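You operate a simulated robot arm through the tools that you are given. There is no shell and no other tool.

You are at the controls of a simulated two-armed robot. One attempt, no reset.

JOB
Take the lid off the green-lidded jar and lay it down on the top of the sorting bench. Put the red tray in the blue drum. Take the red brush from the top of the cleaning bench and put it on the setting card. Fetch the blue brush and set it on the table of the strapping machine. Put the 20 mm bearing from the packing table on the top of the green bin and the 25 mm bearing in the grey drum. Take the sample jar marked "copper" from the packing table and leave it on the yellow card. Shut the bearings drawer. Any order will do. Set down upright: sample jar.
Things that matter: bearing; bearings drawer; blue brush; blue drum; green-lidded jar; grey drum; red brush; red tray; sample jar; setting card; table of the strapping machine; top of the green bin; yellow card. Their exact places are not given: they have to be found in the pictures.

Only the result counts: the job must be done as asked and must still hold three seconds after the hand-in. Knocking over, shifting, dropping, spilling or breaking anything else fails it. A push-on lid holds only when it is set on centred and level and pressed home; a screw cap is set on level and turned clockwise until tight.

ROBOT AND FRAMES
Two 6-joint arms with two-finger parallel grippers on one trunk, on a base that drives. Base frame: it is fixed to the floor where the robot stands at the start and does not move with it; the origin is under the middle of the robot, x ahead of it, y to its left, z up; the surface under the hand at the start is at about z = 0.86. Readings come in m, degrees, newtons and seconds.
The left shoulder is at the start at [0.08, 0.216, 1.56], the right one opposite. With the tool pointing down near the work surface each hand reaches from about 0.1 to 0.72 m from the robot's upright axis, wherever it stands, measured 20 degrees to its own side. Places, roughly: bearing [0.5, 3, 0.75]; bearings drawer [-1.1, 5.1, 0.7]; blue brush (17x5x7 cm) [-1.9, 2.6, 0.8]; blue drum (20x20 cm) [0.1, 5.04, 0.46]; green-lidded jar (7x7x9 cm) [0.5, 0.1, 0.9]; grey drum (20x20 cm) [0.14, 4.56, 0.46]; red brush (17x5x7 cm) [-1.9, 2.9, 0.8]; red tray (8x8x3 cm) [-2, 3, 0.8]; sample jar [0.5, 3, 0.75]; setting card [-1, 0, 0.75]; table of the strapping machine [-1.4, 2.7, 0.8]; top of the green bin [-2, 1.8, 0.5]; yellow card [0.5, 2.5, 0.75]. Payload 3.43 kg a hand.
The TCP of each hand is the grasp point between the finger pads, 0.03 m short of the fingertips. In the tool frame z runs along the fingers and y along their closing line. The gripper opens to 0.094 m. The fingers are 0.028 m wide and 0.01 m thick; the gripper's body (0.05 by 0.096 m) begins 0.055 m behind the TCP.
Orientation is told as [roll, pitch, yaw] about the base's x, y, z axes, in that order, counted from this pose: with the fingers straight down and closing along the base's y, the tool's x points along the base's -x, its y along +y and its z along -z.

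CONTROLS
- The arms move only by the tool jog_arm. It takes "left_motion", "right_motion" or both (then of equal length, played together; a hand with none holds still); each is text: rows parted by semicolons, each of 7 numbers parted by spaces: the shift along the tool's x, y, z in m, then the turn, a rotation vector about the tool's x, y, z in degrees, then the finger opening in m, from 0 to 0.094. In form: tx ty tz wx wy wz gripper; .... A call has 1 to 20 rows; each row shifts and turns the commanded pose from where the row before left it, along the tool's axes as they then stand. Rows are played at 5 a second. More than 0.05 m and 8.6 degrees between two rows, or a gripper value outside its range, and nothing of the call is played. Where a pose cannot be reached the arm comes as near as it can. A force on the tool above 40 N (or 10 N above the force at the start of the call, whichever is more), or a blocked arm, ends the call early, and 0.2 s more pass. The fingers move at their own pace (about 0.072 m/s each) and stop on an object; they squeeze with about 27 N. The grip force told is the motor's: it shows also when the fingers shut on nothing. Time passes only in rows, and 0.2 s behind the last, so rows that do not move let the fingers close. It gives the time, the measured TCP pose, the force on the tool (base axes), the opening and the grip force at its end, in the units of the frame above (readings bear some noise), with the torque about the TCP (base axes, N m) and any sound that the robot's microphone picked up, and new pictures: "show" is both (left out), scene, wrist or none (wrist: the cameras of the hands that moved).
- Cameras (640 x 400 px; columns grow to the right, rows downward): "scene" is now at [0.0348, 0.0564, 1.6925]; the picture's right is [1.00, -0.07, -0.00], its down [-0.07, -0.93, -0.36] and it looks along [0.03, 0.36, -0.93] (base axes); focal length 214 px, centre (320, 200). "left" rides on the left gripper at [0.076, -0.014, -0.103] in its tool frame; the picture's right is [0.18, 0.98, 0.00], its down [-0.75, 0.14, -0.64] and it looks along [-0.63, 0.12, 0.77] (tool axes); focal length 243 px, centre (320, 200). "right" rides on the right gripper at [0.076, 0.014, -0.102] in its tool frame; the picture's right is [-0.18, 0.98, 0.00], its down [-0.75, -0.14, -0.64] and it looks along [-0.63, -0.12, 0.77] (tool axes); focal length 243 px, centre (320, 200).
- lift_body(by): slides the trunk up (or, below 0, down) by that many m; the arms and the scene camera ride with it, the base frame stays. It gives what a move gives, with no picture.
- drive_base(legs): drives the robot by 1 to 6 legs, each [ahead, left, turn to the left] in m, m and degrees, along the robot's own axes; the way and the turn of a leg run together, so that a leg with both is an arc; at most 1.5 m and 180 degrees a leg. The arms and the cameras ride along, it lands a little off, and it stops where it bumps. It gives what a move gives, and a new picture of the scene camera.
- pan_tilt(pan, tilt): turns the head with the scene camera to pan (to the left, within 86 degrees either way) and tilt (down, from -29 to 69), counted from straight ahead of the robot. It gives what a move gives, and a new picture of the scene camera.
- pixel_to_xyz(camera, pixels): there is no depth. For up to 12 entries [column, row, z] of the newest picture of that camera ("zoom" is the newest enlarged one), the place [x, y] in the base frame at which the ray of that pixel passes the height z, good to about 0.003 m. It takes no simulated time.
- enlarge(camera, box): a new picture of the part [left, top, right, bottom] of that camera's present view, enlarged. It takes no simulated time.
- hand_in(): hands the job in; it is judged then, once.

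Open the grippers and draw the arms clear of the work before you hand the job in, unless the task says otherwise.

The tools are called after "Call:" as name(argument=value, ...) on one line, values as JSON. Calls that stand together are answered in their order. jog_arm: Moves the arms, as the interface text tells. Its arguments: {"type":"object","properties":{"left_motion":{"type":"string"},"right_motion":{"type":"string"},"show":{"type":"string","enum":["both","scene","wrist","none"]}},"required":[]} The other tools are called the same way: lift_body (by) slides the trunk up or down; drive_base (legs) drives the base; pan_tilt (pan, tilt) turns the head that bears the scene camera; pixel_to_xyz (camera, pixels) gives the place at which the rays of pixels pass given heights; enlarge (camera, box) takes an enlarged picture of a part of a camera's view; hand_in () hands the job in.

At the start:

```text
time: 0.0
left_ee_pos: [0.2806, 0.2703, 1.0004]
left_orientation: [0.0, 0.0, 0.1]
left_ft_force: [0.0, 0.3, 0.5]
left_wrist_torque: [0.01, 0.01, 0.0]
left_finger_gap: 0.0938
left_grasp_force: 0.0
right_ee_pos: [0.5606, -0.0595, 1.0005]
right_orientation: [0.0, 0.1, -0.1]
right_ft_force: [0.1, -0.5, -1.1]
right_wrist_torque: [0.0, -0.03, 0.02]
right_finger_gap: 0.0939
right_grasp_force: 0.1
trunk travel left (down, up): [-0.789, 0.051]
robot x, y, heading: [-0.0008, 0.0048, 0.0]
head pan, tilt: [85.9, 68.8]
```

scene: 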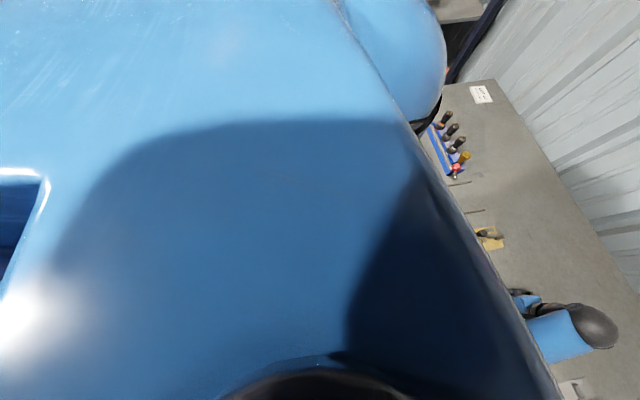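
right: 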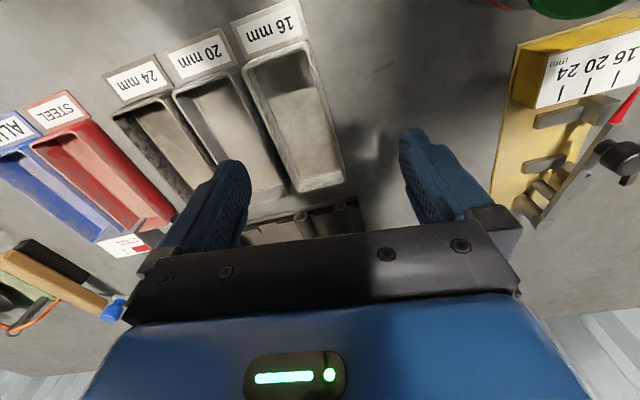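
left: 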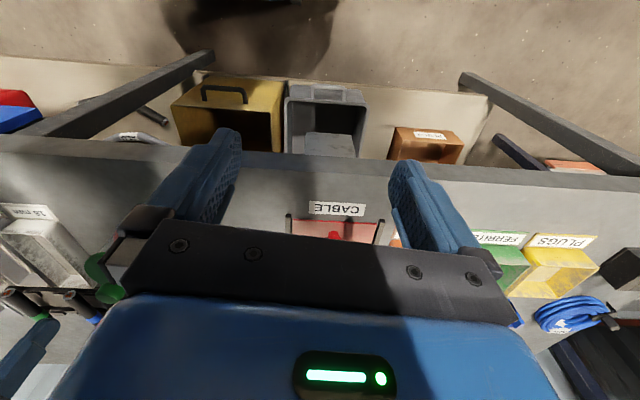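

The scene camera is looking at my own arm and a bench on the left. I turn the head ahead and somewhat down to see the sorting bench.

Call:
pan_tilt(pan=0, tilt=50)

```text
time: 1.6
left_ee_pos: [0.2814, 0.2706, 1.0]
left_orientation: [0.0, 0.0, 0.0]
left_ft_force: [0.4, -0.5, -0.8]
left_wrist_torque: [-0.01, -0.01, 0.02]
left_finger_gap: 0.094
left_grasp_force: 0.1
right_ee_pos: [0.5601, -0.0591, 0.9996]
right_orientation: [0.0, -0.1, 0.1]
right_ft_force: [-0.5, 0.1, 0.0]
right_wrist_torque: [0.0, -0.01, 0.01]
right_finger_gap: 0.0941
right_grasp_force: 0.0
trunk travel left (down, up): [-0.789, 0.051]
robot x, y, heading: [-0.0026, -0.0001, 0.3]
head pan, tilt: [0.0, 50.0]
```

scene: 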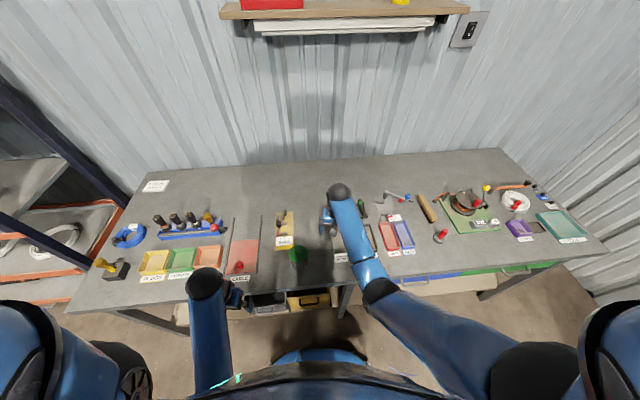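

There is a green round thing at about (298,255), likely the green-lidded jar. I enlarge that area and the rest of the bench.

Call:
enlarge(camera="scene", box=[220, 190, 380, 290])

Call:
enlarge(camera="scene", box=[60, 150, 300, 300])

Call:
enlarge(camera="scene", box=[360, 150, 600, 300])

```text
4.00 times, centred on (300, 240) of scene
```

zoom: 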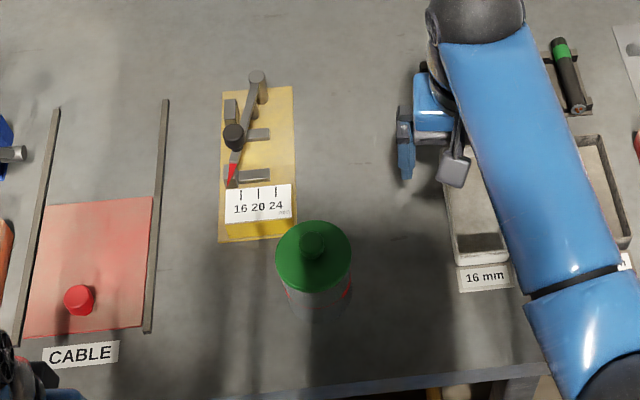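

```text
2.67 times, centred on (180, 225) of scene
```

zoom: 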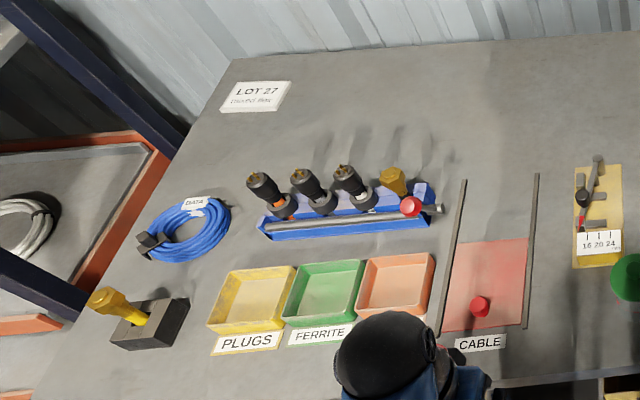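

```text
2.67 times, centred on (480, 225) of scene
```

zoom: 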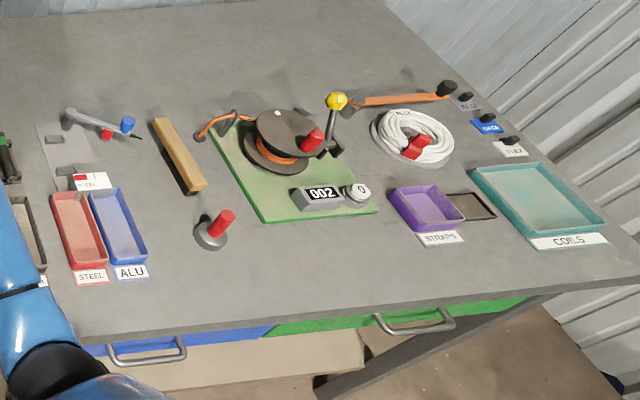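

The jar with its green knobbed lid is at (298,254). I compute its position at several heights.

Call:
pixel_to_xyz(camera="scene", pixels=[[298, 251, 0.97], [298, 254, 0.95], [298, 264, 0.86], [340, 223, 0.86], [290, 180, 0.86], [250, 275, 0.86]])

Call:
enlarge(camera="scene", box=[270, 235, 326, 270])

```text
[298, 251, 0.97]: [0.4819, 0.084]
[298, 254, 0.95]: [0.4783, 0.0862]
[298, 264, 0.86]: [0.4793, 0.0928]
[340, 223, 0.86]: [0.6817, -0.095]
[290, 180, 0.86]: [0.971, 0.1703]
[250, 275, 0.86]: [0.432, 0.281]
```

```text
11.43 times, centred on (298, 252) of scene
```

zoom: 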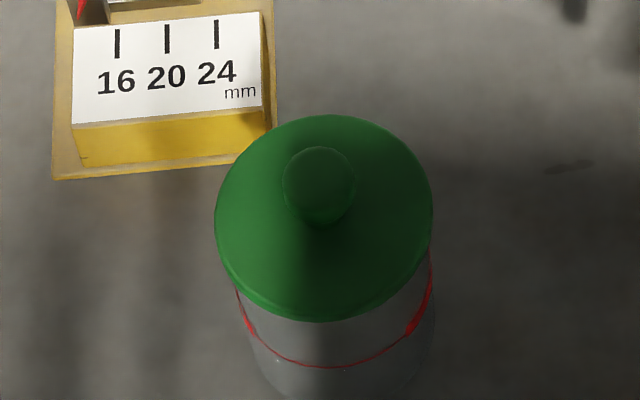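

I move the left hand a little behind the jar so that its wrist camera sees the lid and jar side closely.

Call:
jog_arm(left_motion="0 -0.04 -0.01 0 0 0 0.094; 0 -0.04 -0.01 0 0 0 0.094; 0 -0.04 -0.01 0 0 0 0.094; 0 -0.04 -0.01 0 0 0 0.094; 0 0 0 0 0 0 0.094", show="wrist")

```text
time: 2.8
left_ee_pos: [0.2703, 0.1116, 1.0025]
left_orientation: [-0.1, -0.3, 0.1]
left_ft_force: [-0.8, -1.1, -1.4]
left_wrist_torque: [0.01, 0.01, 0.0]
left_finger_gap: 0.0941
left_grasp_force: 0.1
left hand out of reach, approached as far as the arm can: row 1, 2, 3, 4
right_ee_pos: [0.5591, -0.0598, 0.9993]
right_orientation: [-0.1, 0.0, 0.0]
right_ft_force: [-0.2, -0.4, 0.7]
right_wrist_torque: [-0.04, -0.01, 0.03]
right_finger_gap: 0.0943
right_grasp_force: 0.0
trunk travel left (down, up): [-0.789, 0.051]
robot x, y, heading: [0.0022, -0.0014, -0.0]
head pan, tilt: [0.0, 50.0]
```

left: 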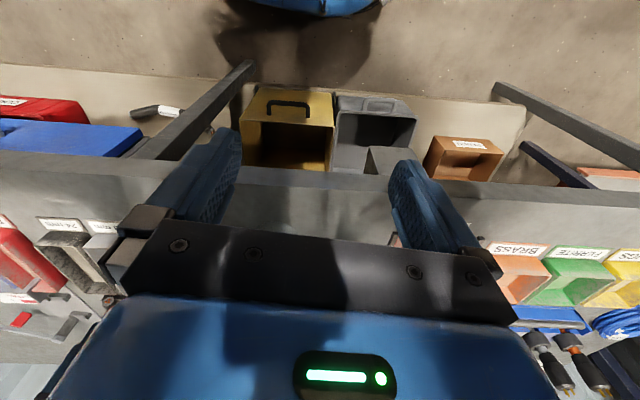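

The wrist camera image is inverted (top of picture looks straight down), so the hand has to be above/ahead of the jar. I move the right hand up and to the left over the jar for a close view, and send the left hand back.

Call:
jog_arm(right_motion="0 0 -0.04 0 0 0 0.094; 0 0.03 -0.04 0 0 0 0.094; 0 0.04 -0.04 0 0 0 0.094; 0 0.04 0 0 0 0 0.094; 0 0.04 0 0 0 0 0.094", left_motion="0 0.04 0.01 0 0 0 0.094; 0 0.04 0.01 0 0 0 0.094; 0 0.04 0.01 0 0 0 0.094; 0 0.04 0.01 0 0 0 0.094; 0 0 0 0 0 0 0.094", show="both")

```text
refused: row 3 steps farther than a row can; nothing moved
```

The third row was too long; I split it.

Call:
jog_arm(right_motion="0 0 -0.04 0 0 0 0.094; 0 0.025 -0.04 0 0 0 0.094; 0 0.035 -0.03 0 0 0 0.094; 0 0.045 0 0 0 0 0.094; 0 0.045 0 0 0 0 0.094", left_motion="0 0.04 0.01 0 0 0 0.094; 0 0.04 0.01 0 0 0 0.094; 0 0.04 0.01 0 0 0 0.094; 0 0.04 0.01 0 0 0 0.094; 0 0 0 0 0 0 0.094", show="both")

```text
time: 4.0
left_ee_pos: [0.2717, 0.2744, 0.9614]
left_orientation: [-0.2, -0.1, -0.1]
left_ft_force: [-0.7, -0.1, 0.7]
left_wrist_torque: [-0.06, 0.02, 0.0]
left_finger_gap: 0.0942
left_grasp_force: 0.1
right_ee_pos: [0.5793, 0.0999, 1.0849]
right_orientation: [-0.1, 0.0, 0.0]
right_ft_force: [0.5, 0.3, -0.6]
right_wrist_torque: [-0.01, 0.02, 0.0]
right_finger_gap: 0.0938
right_grasp_force: 0.1
right hand out of reach, approached as far as the arm can: row 2, 3
trunk travel left (down, up): [-0.789, 0.051]
robot x, y, heading: [0.0016, 0.0014, -0.1]
head pan, tilt: [0.0, 50.0]
```

scene: 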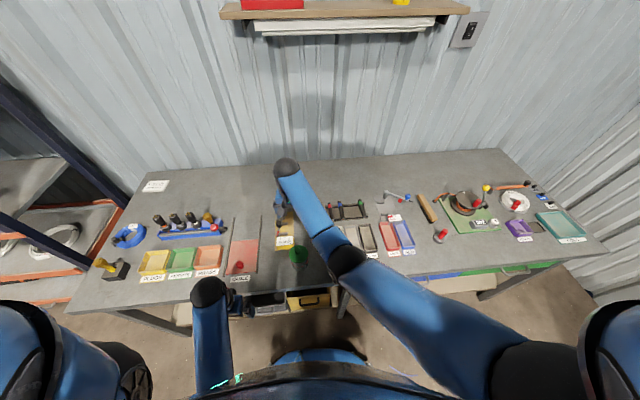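
right: 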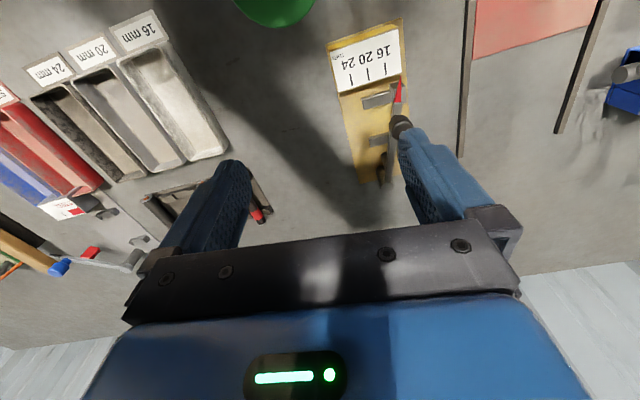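
left: 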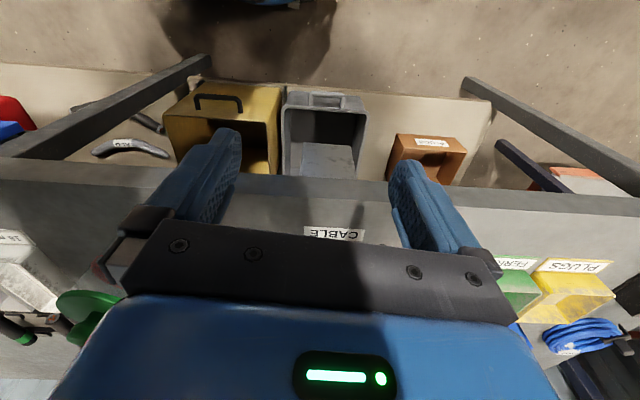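

The jar lid is only at the top edge at (272,5). I draw the right hand back so that the lid comes into view.

Call:
jog_arm(right_motion="0.04 0 0 0 0 0 0.094; 0.04 0 0 0 0 0 0.094; 0.02 0 0 0 0 0 0.094; 0 0 0 0 0 0 0.094", show="wrist")

```text
time: 5.0
left_ee_pos: [0.2718, 0.2722, 0.9626]
left_orientation: [0.0, 0.0, 0.0]
left_ft_force: [0.8, -0.1, -0.8]
left_wrist_torque: [-0.03, -0.02, 0.0]
left_finger_gap: 0.0939
left_grasp_force: 0.0
right_ee_pos: [0.4927, 0.1076, 1.0648]
right_orientation: [0.2, 0.0, 0.0]
right_ft_force: [0.1, 0.5, 0.6]
right_wrist_torque: [0.02, -0.03, 0.03]
right_finger_gap: 0.0942
right_grasp_force: 0.0
right hand out of reach, approached as far as the arm can: row 2, 3
trunk travel left (down, up): [-0.789, 0.051]
robot x, y, heading: [-0.0005, 0.0011, -0.0]
head pan, tilt: [0.0, 50.0]
```

right: 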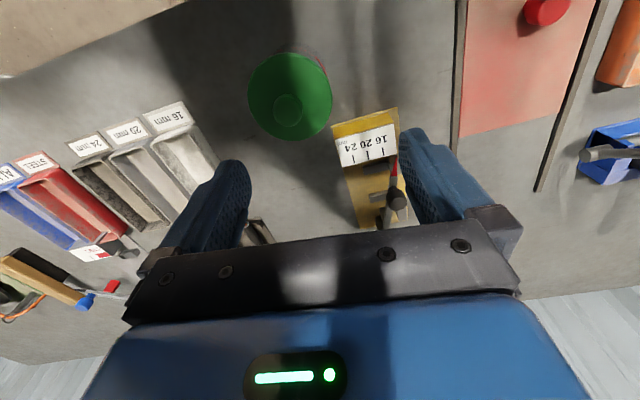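

The lid shows at (290,95). I enlarge it and locate it.

Call:
enlarge(camera="right", box=[226, 40, 354, 120])

Call:
pixel_to_xyz(camera="right", pixels=[[290, 95, 0.95], [288, 110, 0.97], [288, 110, 0.96], [248, 95, 0.945], [332, 97, 0.945], [290, 139, 0.945], [290, 53, 0.945]])

```text
5.00 times, centred on (290, 80) of right
```

zoom: 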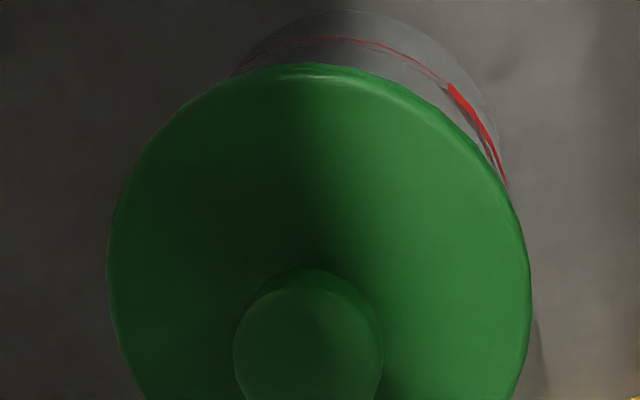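

```text
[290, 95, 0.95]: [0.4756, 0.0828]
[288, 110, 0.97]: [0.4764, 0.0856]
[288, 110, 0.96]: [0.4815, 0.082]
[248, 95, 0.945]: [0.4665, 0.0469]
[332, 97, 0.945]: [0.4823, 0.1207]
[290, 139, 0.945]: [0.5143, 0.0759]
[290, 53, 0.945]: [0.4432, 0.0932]
```

I triangulate the knob's height with both cameras.

Call:
pixel_to_xyz(camera="scene", pixels=[[298, 250.5, 0.98], [298, 250.5, 0.96], [298, 250.5, 0.94]])

Call:
pixel_to_xyz(camera="right", pixels=[[287.6, 108, 0.98], [287.6, 108, 0.96], [287.6, 108, 0.94]])

Call:
enlarge(camera="scene", box=[270, 235, 326, 270])

```text
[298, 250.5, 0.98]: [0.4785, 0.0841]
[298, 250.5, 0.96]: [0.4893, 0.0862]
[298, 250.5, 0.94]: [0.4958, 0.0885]
```

```text
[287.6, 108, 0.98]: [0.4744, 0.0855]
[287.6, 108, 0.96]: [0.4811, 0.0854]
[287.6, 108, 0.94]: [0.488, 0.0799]
```

```text
11.43 times, centred on (298, 252) of scene
```

zoom: 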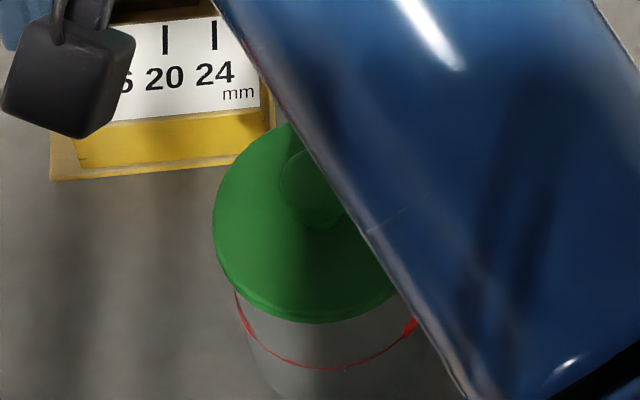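

The lid is a smooth push-on type with a knob about 27 mm wide at roughly (0.478, 0.084). I bring the right hand above the knob with the fingers half open.

Call:
jog_arm(right_motion="0.016 -0.024 0 0 0 0 0.06; 0 0 0.035 0 0 0 0.06; 0 0 0.02 0 0 0 0.06; 0 0 0 0 0 0 0.06", show="both")

```text
time: 6.0
left_ee_pos: [0.2715, 0.2729, 0.9639]
left_orientation: [0.1, 0.0, 0.0]
left_ft_force: [-0.1, -0.4, -0.2]
left_wrist_torque: [0.01, 0.03, 0.04]
left_finger_gap: 0.0942
left_grasp_force: 0.0
right_ee_pos: [0.482, 0.0884, 0.996]
right_orientation: [-0.1, 0.0, 0.0]
right_ft_force: [0.1, -0.6, -0.4]
right_wrist_torque: [-0.04, 0.01, -0.01]
right_finger_gap: 0.0603
right_grasp_force: 0.0
right hand out of reach, approached as far as the arm can: row 1
trunk travel left (down, up): [-0.789, 0.051]
robot x, y, heading: [-0.0011, 0.0007, -0.1]
head pan, tilt: [0.0, 50.0]
```

scene: 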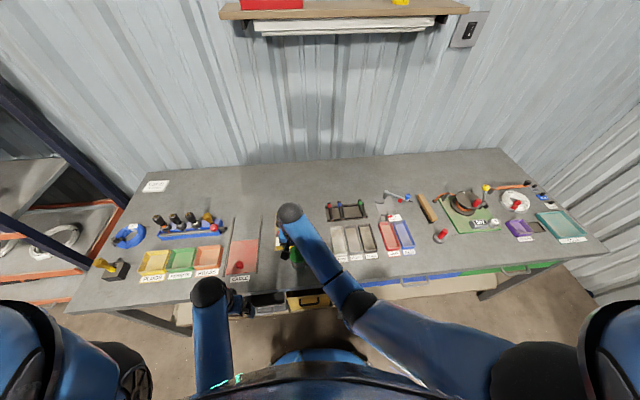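
right: 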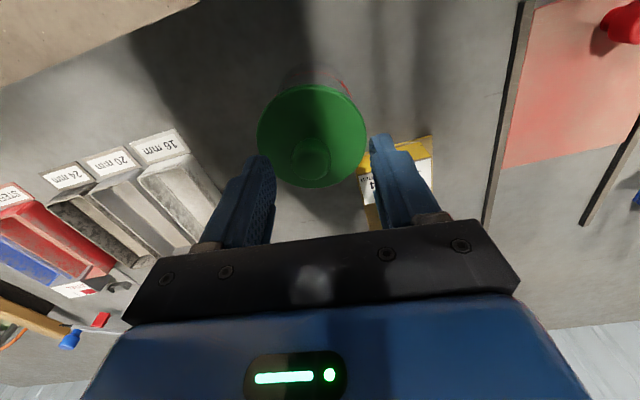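

Lid knob is at (311,160) and the fingertips are at (262,160) and (382,143). I recompute the knob position.

Call:
enlarge(camera="right", box=[240, 80, 400, 180])

Call:
pixel_to_xyz(camera="right", pixels=[[311, 158, 0.97], [311, 158, 0.96], [311, 158, 0.95], [311, 158, 0.94], [257, 135, 0.93], [366, 132, 0.93], [312, 86, 0.93], [312, 187, 0.93]])

```text
4.00 times, centred on (320, 130) of right
```

zoom: 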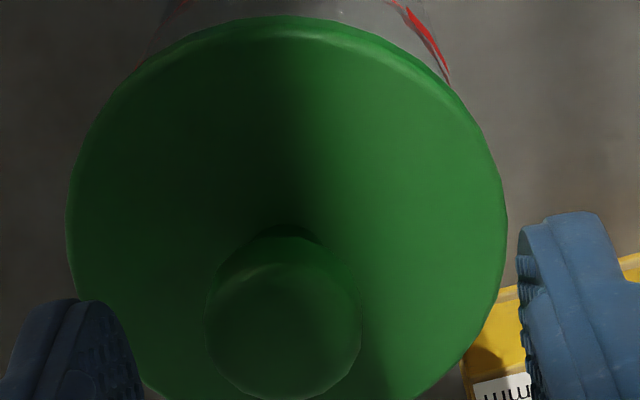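

```text
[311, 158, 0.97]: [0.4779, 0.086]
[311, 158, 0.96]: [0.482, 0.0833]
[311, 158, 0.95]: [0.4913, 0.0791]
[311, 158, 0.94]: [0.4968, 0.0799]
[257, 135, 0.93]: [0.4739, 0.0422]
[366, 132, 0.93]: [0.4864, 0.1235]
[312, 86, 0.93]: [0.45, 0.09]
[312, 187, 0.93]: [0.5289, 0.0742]
```

Lid centre comes out at about (0.476, 0.084, 0.944) with the knob above it. I centre the hand and descend 13 mm, watching the force.

Call:
jog_arm(right_motion="0.005 -0.004 0 0 0 0 0.06; 0 0 0.006 0 0 0 0.06; 0 0 0.006 0 0 0 0.06; 0 0 0.003 0 0 0 0.06; 0 0 0 0 0 0 0.06", show="wrist")

```text
time: 7.2
left_ee_pos: [0.2721, 0.2713, 0.9628]
left_orientation: [0.0, -0.1, 0.0]
left_ft_force: [1.7, -0.4, 0.6]
left_wrist_torque: [-0.04, 0.02, 0.04]
left_finger_gap: 0.0941
left_grasp_force: 0.1
right_ee_pos: [0.4783, 0.0845, 0.9815]
right_orientation: [0.0, 0.0, 0.0]
right_ft_force: [-0.7, -0.5, 2.0]
right_wrist_torque: [-0.01, 0.03, 0.02]
right_finger_gap: 0.0601
right_grasp_force: 0.0
trunk travel left (down, up): [-0.789, 0.051]
robot x, y, heading: [0.0011, -0.0005, 0.1]
head pan, tilt: [0.0, 50.0]
```

right: 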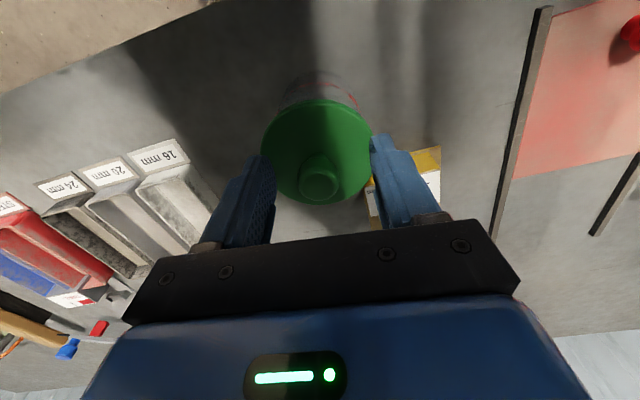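

The knob now sits visually between the fingertips and the TCP. I go down a few more mm with small rows, then close on the knob.

Call:
jog_arm(right_motion="0 0 0.003 0 0 0 0.06; 0 0 0.002 0 0 0 0.06; 0 0 0 0 0 0 0.02; 0 0 0 0 0 0 0.0; 0 0 0 0 0 0 0.0; 0 0 0 0 0 0 0", show="wrist")

```text
time: 8.1
left_ee_pos: [0.2724, 0.2708, 0.9637]
left_orientation: [0.0, -0.2, -0.1]
left_ft_force: [0.5, 0.4, -0.2]
left_wrist_torque: [-0.01, 0.0, 0.02]
left_finger_gap: 0.0939
left_grasp_force: 0.0
right_ee_pos: [0.4796, 0.0843, 0.9806]
right_orientation: [0.2, -0.6, -0.2]
right_ft_force: [-4.5, -5.2, 23.1]
right_wrist_torque: [-0.3, 0.26, 0.02]
right_finger_gap: 0.0224
right_grasp_force: 21.2
trunk travel left (down, up): [-0.789, 0.051]
robot x, y, heading: [0.0032, 0.0006, -0.2]
head pan, tilt: [0.0, 50.0]
stopped in row 4 (right hand): the force on the tool passed its limit at 45 N (the readings are from after the stop); the commanded pose is now the measured one
```

right: 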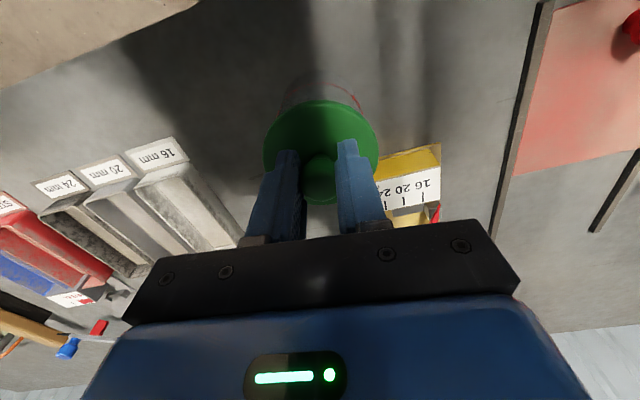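

The fingers hold the knob (gap 22 mm) with the tips resting on the lid. I raise in small steps and watch the force to learn how firmly the lid holds.

Call:
jog_arm(right_motion="0 0 -0.002 0 0 0 0; 0 0 -0.002 0 0 0 0; 0 0 0 0 0 0 0", show="wrist")

```text
time: 8.9
left_ee_pos: [0.272, 0.2721, 0.9625]
left_orientation: [0.1, -0.1, 0.0]
left_ft_force: [0.5, 0.1, -1.0]
left_wrist_torque: [0.03, -0.01, 0.0]
left_finger_gap: 0.094
left_grasp_force: 0.0
right_ee_pos: [0.4785, 0.0852, 0.9828]
right_orientation: [0.1, -0.1, -0.1]
right_ft_force: [-0.9, -0.2, -0.6]
right_wrist_torque: [0.01, 0.0, -0.03]
right_finger_gap: 0.0223
right_grasp_force: 26.9
trunk travel left (down, up): [-0.789, 0.051]
robot x, y, heading: [0.0013, 0.0001, -0.0]
head pan, tilt: [0.0, 50.0]
heard: snap
```

right: 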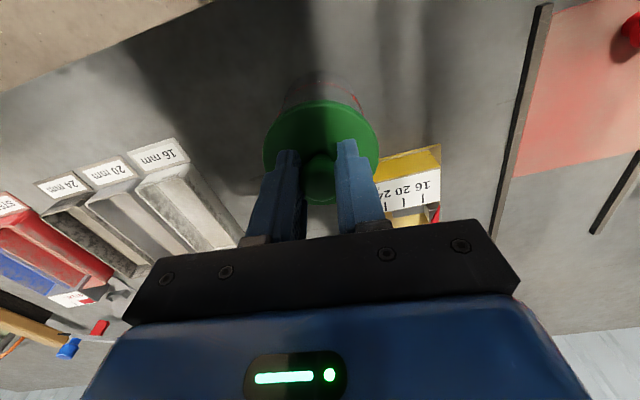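

A snap was heard and the force is near zero. I keep raising in small steps.

Call:
jog_arm(right_motion="0 0 -0.004 0 0 0 0; 0 0 -0.004 0 0 0 0; 0 0 0 0 0 0 0", show="both")

```text
time: 9.7
left_ee_pos: [0.2713, 0.2715, 0.9635]
left_orientation: [0.0, 0.0, -0.1]
left_ft_force: [0.0, -0.1, 0.1]
left_wrist_torque: [-0.03, 0.02, 0.03]
left_finger_gap: 0.094
left_grasp_force: 0.0
right_ee_pos: [0.4793, 0.0854, 0.9913]
right_orientation: [0.0, -0.3, -0.1]
right_ft_force: [0.1, 0.0, 0.3]
right_wrist_torque: [0.01, 0.0, -0.02]
right_finger_gap: 0.0222
right_grasp_force: 27.0
trunk travel left (down, up): [-0.789, 0.051]
robot x, y, heading: [-0.0011, 0.0003, -0.1]
head pan, tilt: [0.0, 50.0]
```

scene: 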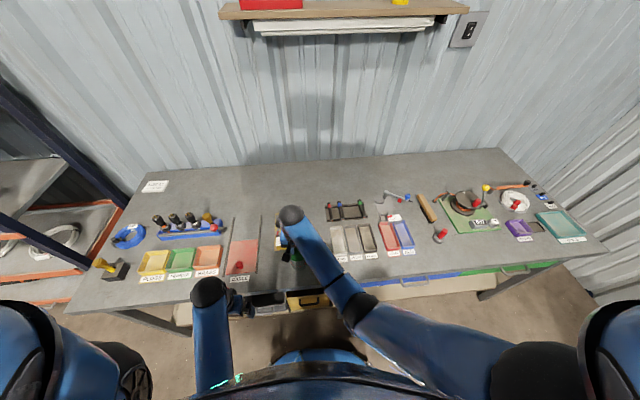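
right: 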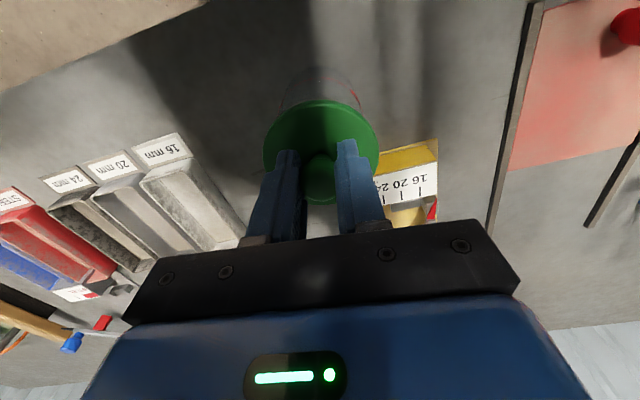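

The lid stays with the hand while the jar seems to remain. I raise further and check.

Call:
jog_arm(right_motion="0 0 -0.015 0 0 0 0; 0 0 -0.02 0 0 0 0; 0 0 0 0 0 0 0", show="wrist")

Call:
enlarge(camera="scene", box=[260, 200, 340, 280])

```text
time: 10.5
left_ee_pos: [0.2728, 0.2715, 0.9619]
left_orientation: [0.0, -0.1, 0.0]
left_ft_force: [0.1, -0.8, -0.3]
left_wrist_torque: [0.02, 0.01, -0.01]
left_finger_gap: 0.0938
left_grasp_force: 0.0
right_ee_pos: [0.4792, 0.0845, 1.0243]
right_orientation: [0.1, -0.2, -0.2]
right_ft_force: [0.4, -0.4, -0.7]
right_wrist_torque: [-0.01, 0.02, -0.02]
right_finger_gap: 0.0225
right_grasp_force: 27.0
trunk travel left (down, up): [-0.789, 0.051]
robot x, y, heading: [-0.0006, 0.0033, -0.1]
head pan, tilt: [0.0, 50.0]
```

right: 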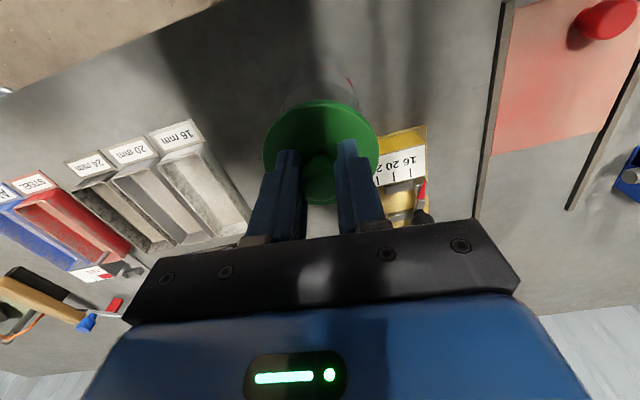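

```text
5.00 times, centred on (300, 240) of scene
```

zoom: 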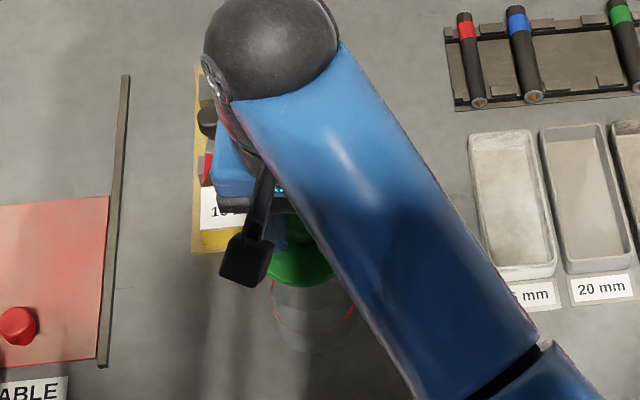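

The lid is off and the jar stays. I look for a clear place on the bench for it: around px (312,235) between the gauge and the trays.

Call:
pixel_to_xyz(camera="scene", pixels=[[312, 235, 0.86], [336, 240, 0.86], [327, 222, 0.86], [294, 245, 0.86], [294, 212, 0.86], [336, 262, 0.86], [312, 255, 0.86]])

```text
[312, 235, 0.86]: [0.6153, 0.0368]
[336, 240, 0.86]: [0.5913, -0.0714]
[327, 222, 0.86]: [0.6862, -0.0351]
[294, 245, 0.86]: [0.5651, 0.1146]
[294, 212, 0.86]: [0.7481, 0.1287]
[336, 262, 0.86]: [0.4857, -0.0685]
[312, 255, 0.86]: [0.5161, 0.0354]
```

Clear spot about (0.59, 0.02). I carry the lid there and lower to just above the bench.

Call:
jog_arm(right_motion="-0.037 -0.021 0 0 0 0 0; -0.037 -0.022 0 0 0 0 0; -0.037 -0.022 0 0 0 0 0; 0 0 0.04 0 0 0 0; 0 0 0.03 0 0 0 0; 0 0 0.02 0 0 0 0; 0 0 0 0 0 0 0", show="both")

```text
time: 12.1
left_ee_pos: [0.2726, 0.2724, 0.9632]
left_orientation: [0.0, 0.0, 0.0]
left_ft_force: [-0.3, 0.3, 0.6]
left_wrist_torque: [-0.01, -0.01, -0.01]
left_finger_gap: 0.0941
left_grasp_force: 0.0
right_ee_pos: [0.5908, 0.0185, 0.9357]
right_orientation: [0.2, -0.4, -0.2]
right_ft_force: [-1.3, -0.4, -0.6]
right_wrist_torque: [0.0, -0.01, 0.01]
right_finger_gap: 0.0223
right_grasp_force: 27.4
trunk travel left (down, up): [-0.789, 0.051]
robot x, y, heading: [0.0005, -0.0018, -0.2]
head pan, tilt: [0.0, 50.0]
```

scene: 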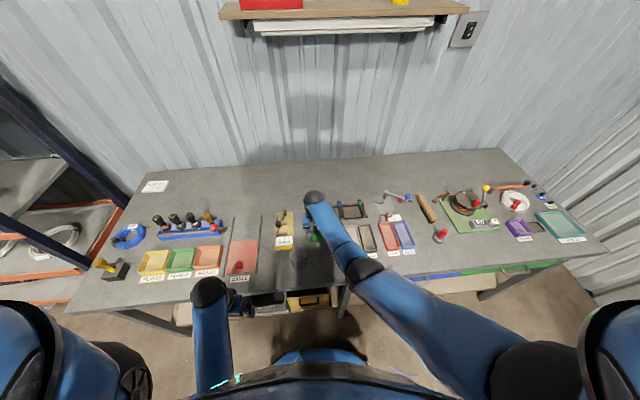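
right: 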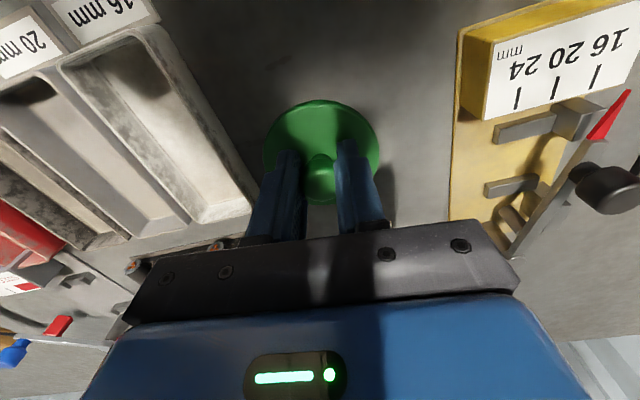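

The lid hangs clear of the tray and gauge. I lower it slowly until contact.

Call:
jog_arm(right_motion="0 0 0.006 0 0 0 0; 0 0 0.005 0 0 0 0; 0 0 0.004 0 0 0 0; 0 0 0.003 0 0 0 0; 0 0 0 0 0 0 0", show="wrist")

```text
time: 13.3
left_ee_pos: [0.2721, 0.2706, 0.9621]
left_orientation: [0.0, -0.2, 0.0]
left_ft_force: [0.6, 0.4, 0.3]
left_wrist_torque: [-0.06, -0.02, 0.0]
left_finger_gap: 0.0941
left_grasp_force: 0.1
right_ee_pos: [0.5903, 0.0204, 0.9176]
right_orientation: [0.2, -0.3, -0.2]
right_ft_force: [-0.4, 0.4, -0.4]
right_wrist_torque: [0.01, -0.01, 0.02]
right_finger_gap: 0.0214
right_grasp_force: 26.9
trunk travel left (down, up): [-0.789, 0.051]
robot x, y, heading: [0.0, -0.0002, 0.1]
head pan, tilt: [0.0, 50.0]
```

right: 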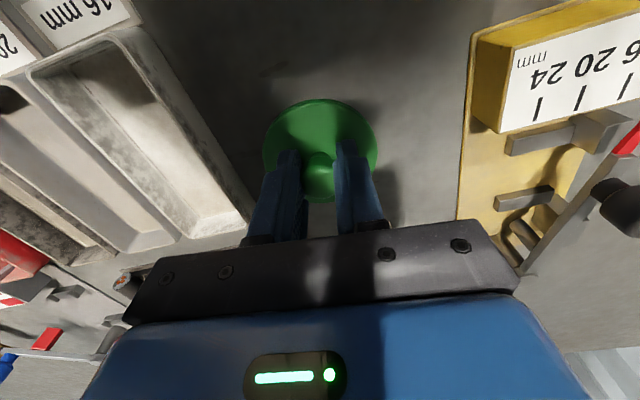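

No contact yet; I continue lowering in small steps.

Call:
jog_arm(right_motion="0 0 0.004 0 0 0 0; 0 0 0.004 0 0 0 0; 0 0 0.003 0 0 0 0; 0 0 0.003 0 0 0 0; 0 0 0 0 0 0 0", show="wrist")

```text
time: 14.5
left_ee_pos: [0.273, 0.2716, 0.9629]
left_orientation: [0.0, -0.2, 0.1]
left_ft_force: [0.9, 1.2, -0.1]
left_wrist_torque: [-0.01, -0.02, 0.0]
left_finger_gap: 0.094
left_grasp_force: 0.0
right_ee_pos: [0.5901, 0.0199, 0.9041]
right_orientation: [0.1, -0.4, -0.2]
right_ft_force: [0.4, 0.1, -0.3]
right_wrist_torque: [0.03, -0.01, -0.06]
right_finger_gap: 0.0215
right_grasp_force: 27.1
trunk travel left (down, up): [-0.789, 0.051]
robot x, y, heading: [0.0012, 0.0003, -0.2]
head pan, tilt: [0.0, 50.0]
```

right: 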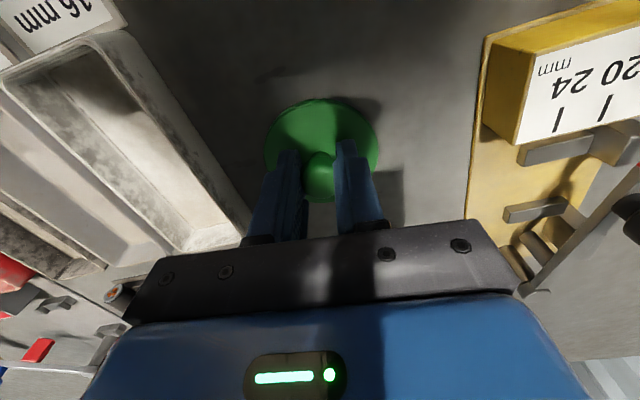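

Still free; the shadow is closing up. I lower further in 2 mm steps.

Call:
jog_arm(right_motion="0 0 0.002 0 0 0 0; 0 0 0.002 0 0 0 0; 0 0 0.002 0 0 0 0; 0 0 0.001 0 0 0 0; 0 0 0 0 0 0 0", show="wrist")

```text
time: 15.7
left_ee_pos: [0.272, 0.2721, 0.963]
left_orientation: [0.0, 0.0, 0.1]
left_ft_force: [0.3, 0.0, 0.4]
left_wrist_torque: [-0.01, -0.02, -0.02]
left_finger_gap: 0.0939
left_grasp_force: 0.1
right_ee_pos: [0.5924, 0.0204, 0.8993]
right_orientation: [0.2, -0.5, -0.1]
right_ft_force: [0.5, 0.0, 7.8]
right_wrist_torque: [-0.1, -0.07, -0.01]
right_finger_gap: 0.0214
right_grasp_force: 27.2
trunk travel left (down, up): [-0.789, 0.051]
robot x, y, heading: [-0.0023, 0.0015, 0.2]
head pan, tilt: [0.0, 50.0]
```

right: 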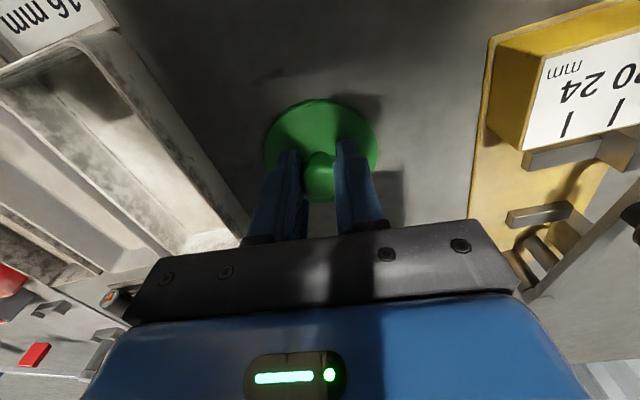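

Contact: 7.8 N upward, the lid stands on the bench. I open the fingers gently and lift away.

Call:
jog_arm(right_motion="0 0 -0.001 0 0 0 0; 0 0 0 0 0 0 0.04; 0 0 0 0 0 0 0.05; 0 0 -0.02 0 0 0 0.05; 0 0 -0.04 0 0 0 0.05; 0 0 -0.04 0 0 0 0.05; 0 0 0 0 0 0 0.05", show="both")

```text
time: 17.3
left_ee_pos: [0.2718, 0.2714, 0.9624]
left_orientation: [-0.1, 0.0, 0.1]
left_ft_force: [0.7, 0.4, 0.4]
left_wrist_torque: [0.01, -0.01, -0.02]
left_finger_gap: 0.0944
left_grasp_force: 0.0
right_ee_pos: [0.5925, 0.0203, 0.9973]
right_orientation: [0.1, -0.3, -0.2]
right_ft_force: [0.1, 0.4, -0.1]
right_wrist_torque: [0.04, 0.01, -0.03]
right_finger_gap: 0.0499
right_grasp_force: 0.0
trunk travel left (down, up): [-0.789, 0.051]
robot x, y, heading: [-0.0006, 0.0005, 0.1]
head pan, tilt: [0.0, 50.0]
```

scene: 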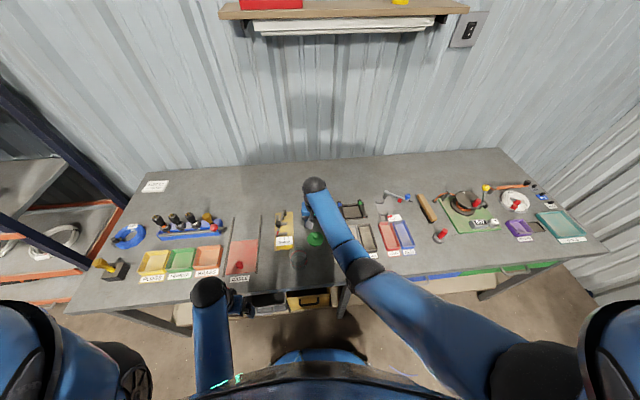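
right: 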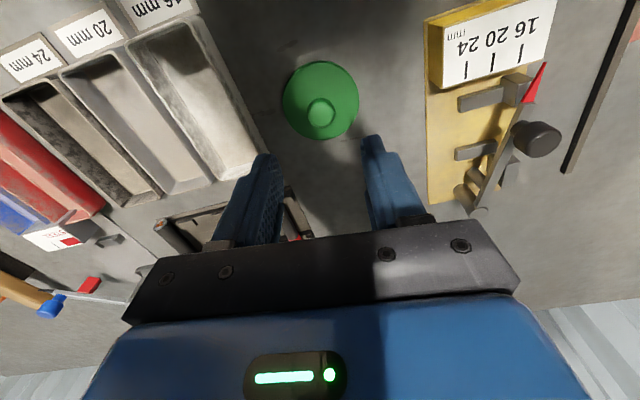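

The lid lies on the bench, released. I draw the right arm back to a tucked pose mirroring the left one.

Call:
jog_arm(right_motion="0.0345 -0.032 0 0 0 0 0.05; 0.0345 -0.032 0 0 0 0 0.05; 0.0345 -0.032 0 0 0 0 0.05; 0.0345 -0.032 0 0 0 0 0.05; 0.0345 -0.032 0 0 0 0 0.05; 0.0345 -0.032 0 0 0 0 0.05; 0.0345 -0.032 0 0 0 0 0.05; 0.0345 -0.032 0 0 0 0 0.05; 0.0345 -0.032 0 0 0 0 0.05; 0 0 0 0 0 0 0.05", show="scene")

```text
time: 19.5
left_ee_pos: [0.273, 0.2729, 0.9628]
left_orientation: [0.0, -0.1, 0.0]
left_ft_force: [1.2, -0.3, -1.0]
left_wrist_torque: [-0.02, -0.04, 0.0]
left_finger_gap: 0.0939
left_grasp_force: 0.0
right_ee_pos: [0.2812, -0.267, 0.9915]
right_orientation: [0.1, -0.2, -0.1]
right_ft_force: [0.0, -0.6, -0.1]
right_wrist_torque: [0.0, -0.01, -0.02]
right_finger_gap: 0.0502
right_grasp_force: 0.1
right hand out of reach, approached as far as the arm can: row 6
trunk travel left (down, up): [-0.789, 0.051]
robot x, y, heading: [0.0027, 0.0006, 0.0]
head pan, tilt: [0.0, 50.0]
```

scene: 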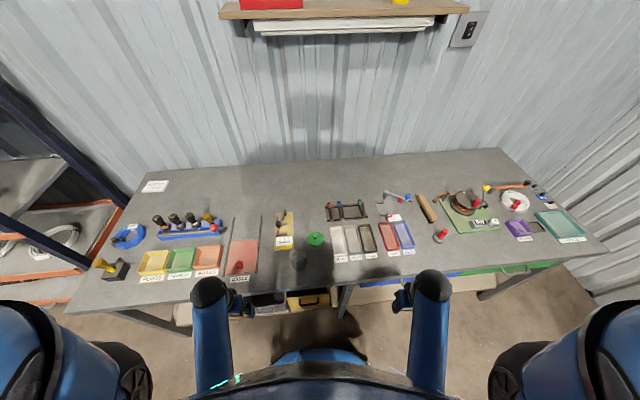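

The lid is on the bench at (317,238) and the open jar still stands at (297,258). Now I look around: pan left, with a lower tilt.

Call:
pan_tilt(pan=80, tilt=15)

Call:
pan_tilt(pan=35, tilt=15)

Call:
pan_tilt(pan=-80, tilt=25)

```text
time: 21.1
left_ee_pos: [0.2725, 0.2721, 0.9625]
left_orientation: [0.0, -0.1, 0.0]
left_ft_force: [0.3, -1.1, -0.8]
left_wrist_torque: [-0.01, 0.04, -0.03]
left_finger_gap: 0.0937
left_grasp_force: 0.0
right_ee_pos: [0.2807, -0.2659, 0.991]
right_orientation: [0.1, -0.3, -0.2]
right_ft_force: [0.6, 0.1, -0.2]
right_wrist_torque: [-0.02, 0.0, 0.02]
right_finger_gap: 0.0499
right_grasp_force: 0.1
trunk travel left (down, up): [-0.789, 0.051]
robot x, y, heading: [-0.0024, 0.0008, -0.1]
head pan, tilt: [80.0, 15.0]
```

scene: 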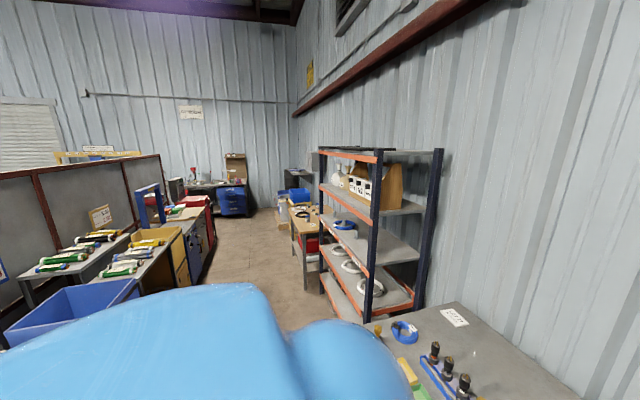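

```text
time: 22.2
left_ee_pos: [0.273, 0.2711, 0.9629]
left_orientation: [0.1, -0.1, 0.1]
left_ft_force: [-0.6, -0.2, 0.2]
left_wrist_torque: [-0.02, 0.02, -0.01]
left_finger_gap: 0.0942
left_grasp_force: 0.0
right_ee_pos: [0.2803, -0.2664, 0.9911]
right_orientation: [0.1, -0.3, -0.1]
right_ft_force: [-0.6, 0.2, 0.0]
right_wrist_torque: [-0.06, -0.01, -0.01]
right_finger_gap: 0.0502
right_grasp_force: 0.1
trunk travel left (down, up): [-0.789, 0.051]
robot x, y, heading: [-0.0002, 0.0006, -0.1]
head pan, tilt: [35.0, 15.0]
```

scene: 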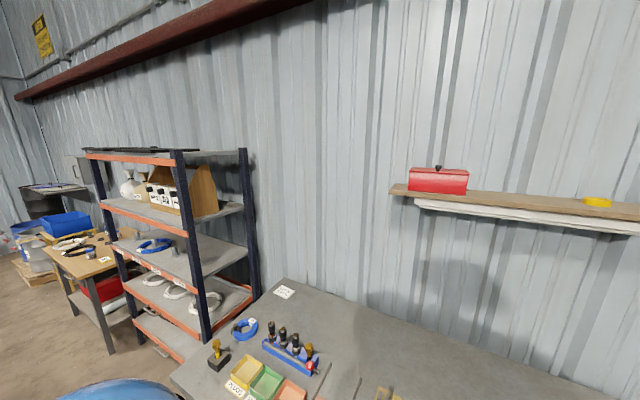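

```text
time: 24.1
left_ee_pos: [0.2713, 0.272, 0.9627]
left_orientation: [-0.1, -0.1, 0.0]
left_ft_force: [0.4, -0.3, 0.3]
left_wrist_torque: [0.0, 0.01, -0.01]
left_finger_gap: 0.0939
left_grasp_force: 0.1
right_ee_pos: [0.28, -0.2664, 0.991]
right_orientation: [0.1, -0.3, -0.2]
right_ft_force: [0.3, -0.2, -0.4]
right_wrist_torque: [-0.01, 0.01, 0.03]
right_finger_gap: 0.0501
right_grasp_force: 0.0
trunk travel left (down, up): [-0.789, 0.051]
robot x, y, heading: [-0.0009, -0.0013, 0.2]
head pan, tilt: [-80.0, 25.0]
```

scene: 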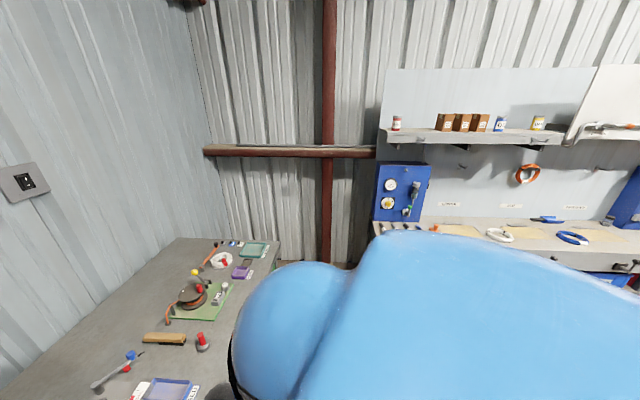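

The corridor runs along +y on my left. I pan back left and enlarge the parts of that view.

Call:
pan_tilt(pan=85, tilt=10)

Call:
enlarge(camera="scene", box=[0, 120, 256, 280])

Call:
enlarge(camera="scene", box=[224, 100, 480, 260])

```text
time: 26.6
left_ee_pos: [0.2716, 0.2726, 0.9624]
left_orientation: [0.1, -0.1, 0.0]
left_ft_force: [0.1, -0.4, 0.0]
left_wrist_torque: [0.02, 0.02, -0.02]
left_finger_gap: 0.094
left_grasp_force: 0.1
right_ee_pos: [0.2801, -0.267, 0.9904]
right_orientation: [0.1, -0.3, -0.1]
right_ft_force: [0.1, -0.1, -0.7]
right_wrist_torque: [-0.02, 0.02, -0.03]
right_finger_gap: 0.0502
right_grasp_force: 0.1
trunk travel left (down, up): [-0.789, 0.051]
robot x, y, heading: [0.0007, 0.0002, 0.0]
head pan, tilt: [85.0, 10.0]
```

scene: 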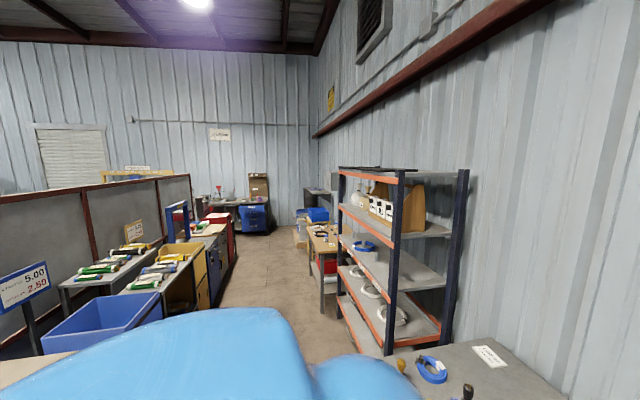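

```text
2.50 times, centred on (128, 200) of scene
```

zoom: 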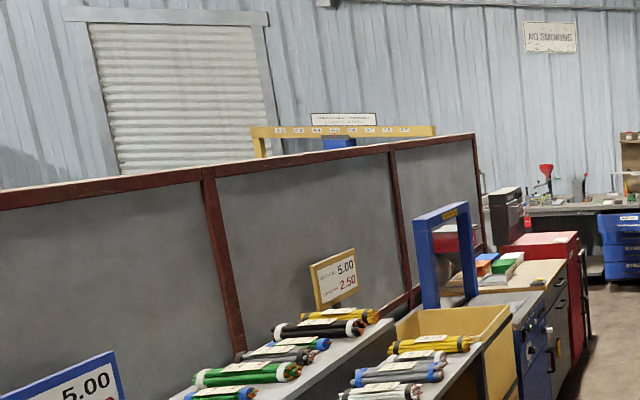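

```text
2.50 times, centred on (352, 180) of scene
```

zoom: 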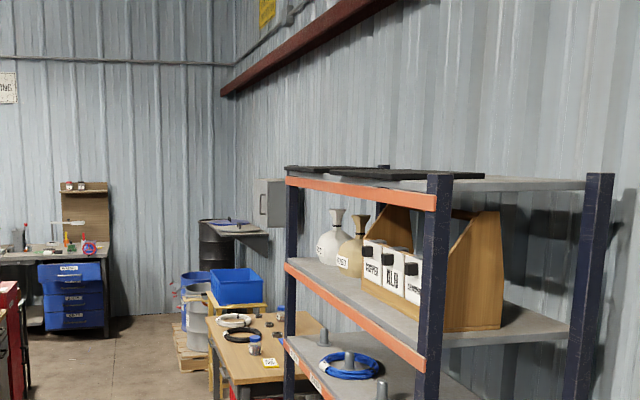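

I see the corridor with the packing table on the right side, strapping machine/cleaning bench on the left. I back off 0.2 m from the bench and turn left by 90°.

Call:
drive_base(legs=[[-0.25, 0, 0], [0, 0, 90]])

```text
time: 32.3
left_ee_pos: [-0.5175, 0.276, 0.9634]
left_orientation: [0.1, -0.1, 89.1]
left_ft_force: [-0.8, -0.2, 0.4]
left_wrist_torque: [0.0, -0.01, 0.0]
left_finger_gap: 0.094
left_grasp_force: 0.0
right_ee_pos: [0.0215, 0.2766, 0.9913]
right_orientation: [0.2, -0.3, 89.0]
right_ft_force: [-0.4, -0.6, -0.6]
right_wrist_torque: [0.02, 0.03, 0.01]
right_finger_gap: 0.0501
right_grasp_force: 0.0
trunk travel left (down, up): [-0.789, 0.051]
robot x, y, heading: [-0.2502, 0.0008, 89.5]
head pan, tilt: [85.0, 10.0]
```

scene: 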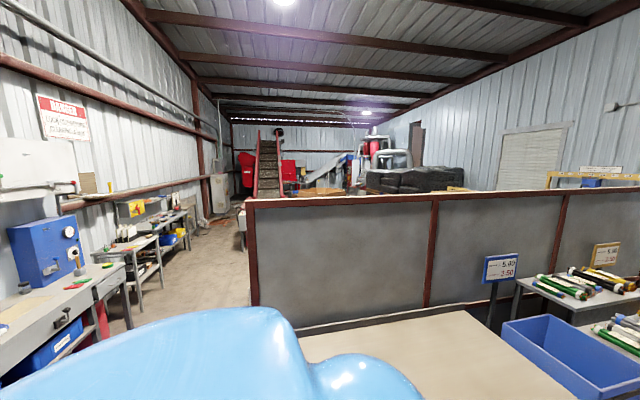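

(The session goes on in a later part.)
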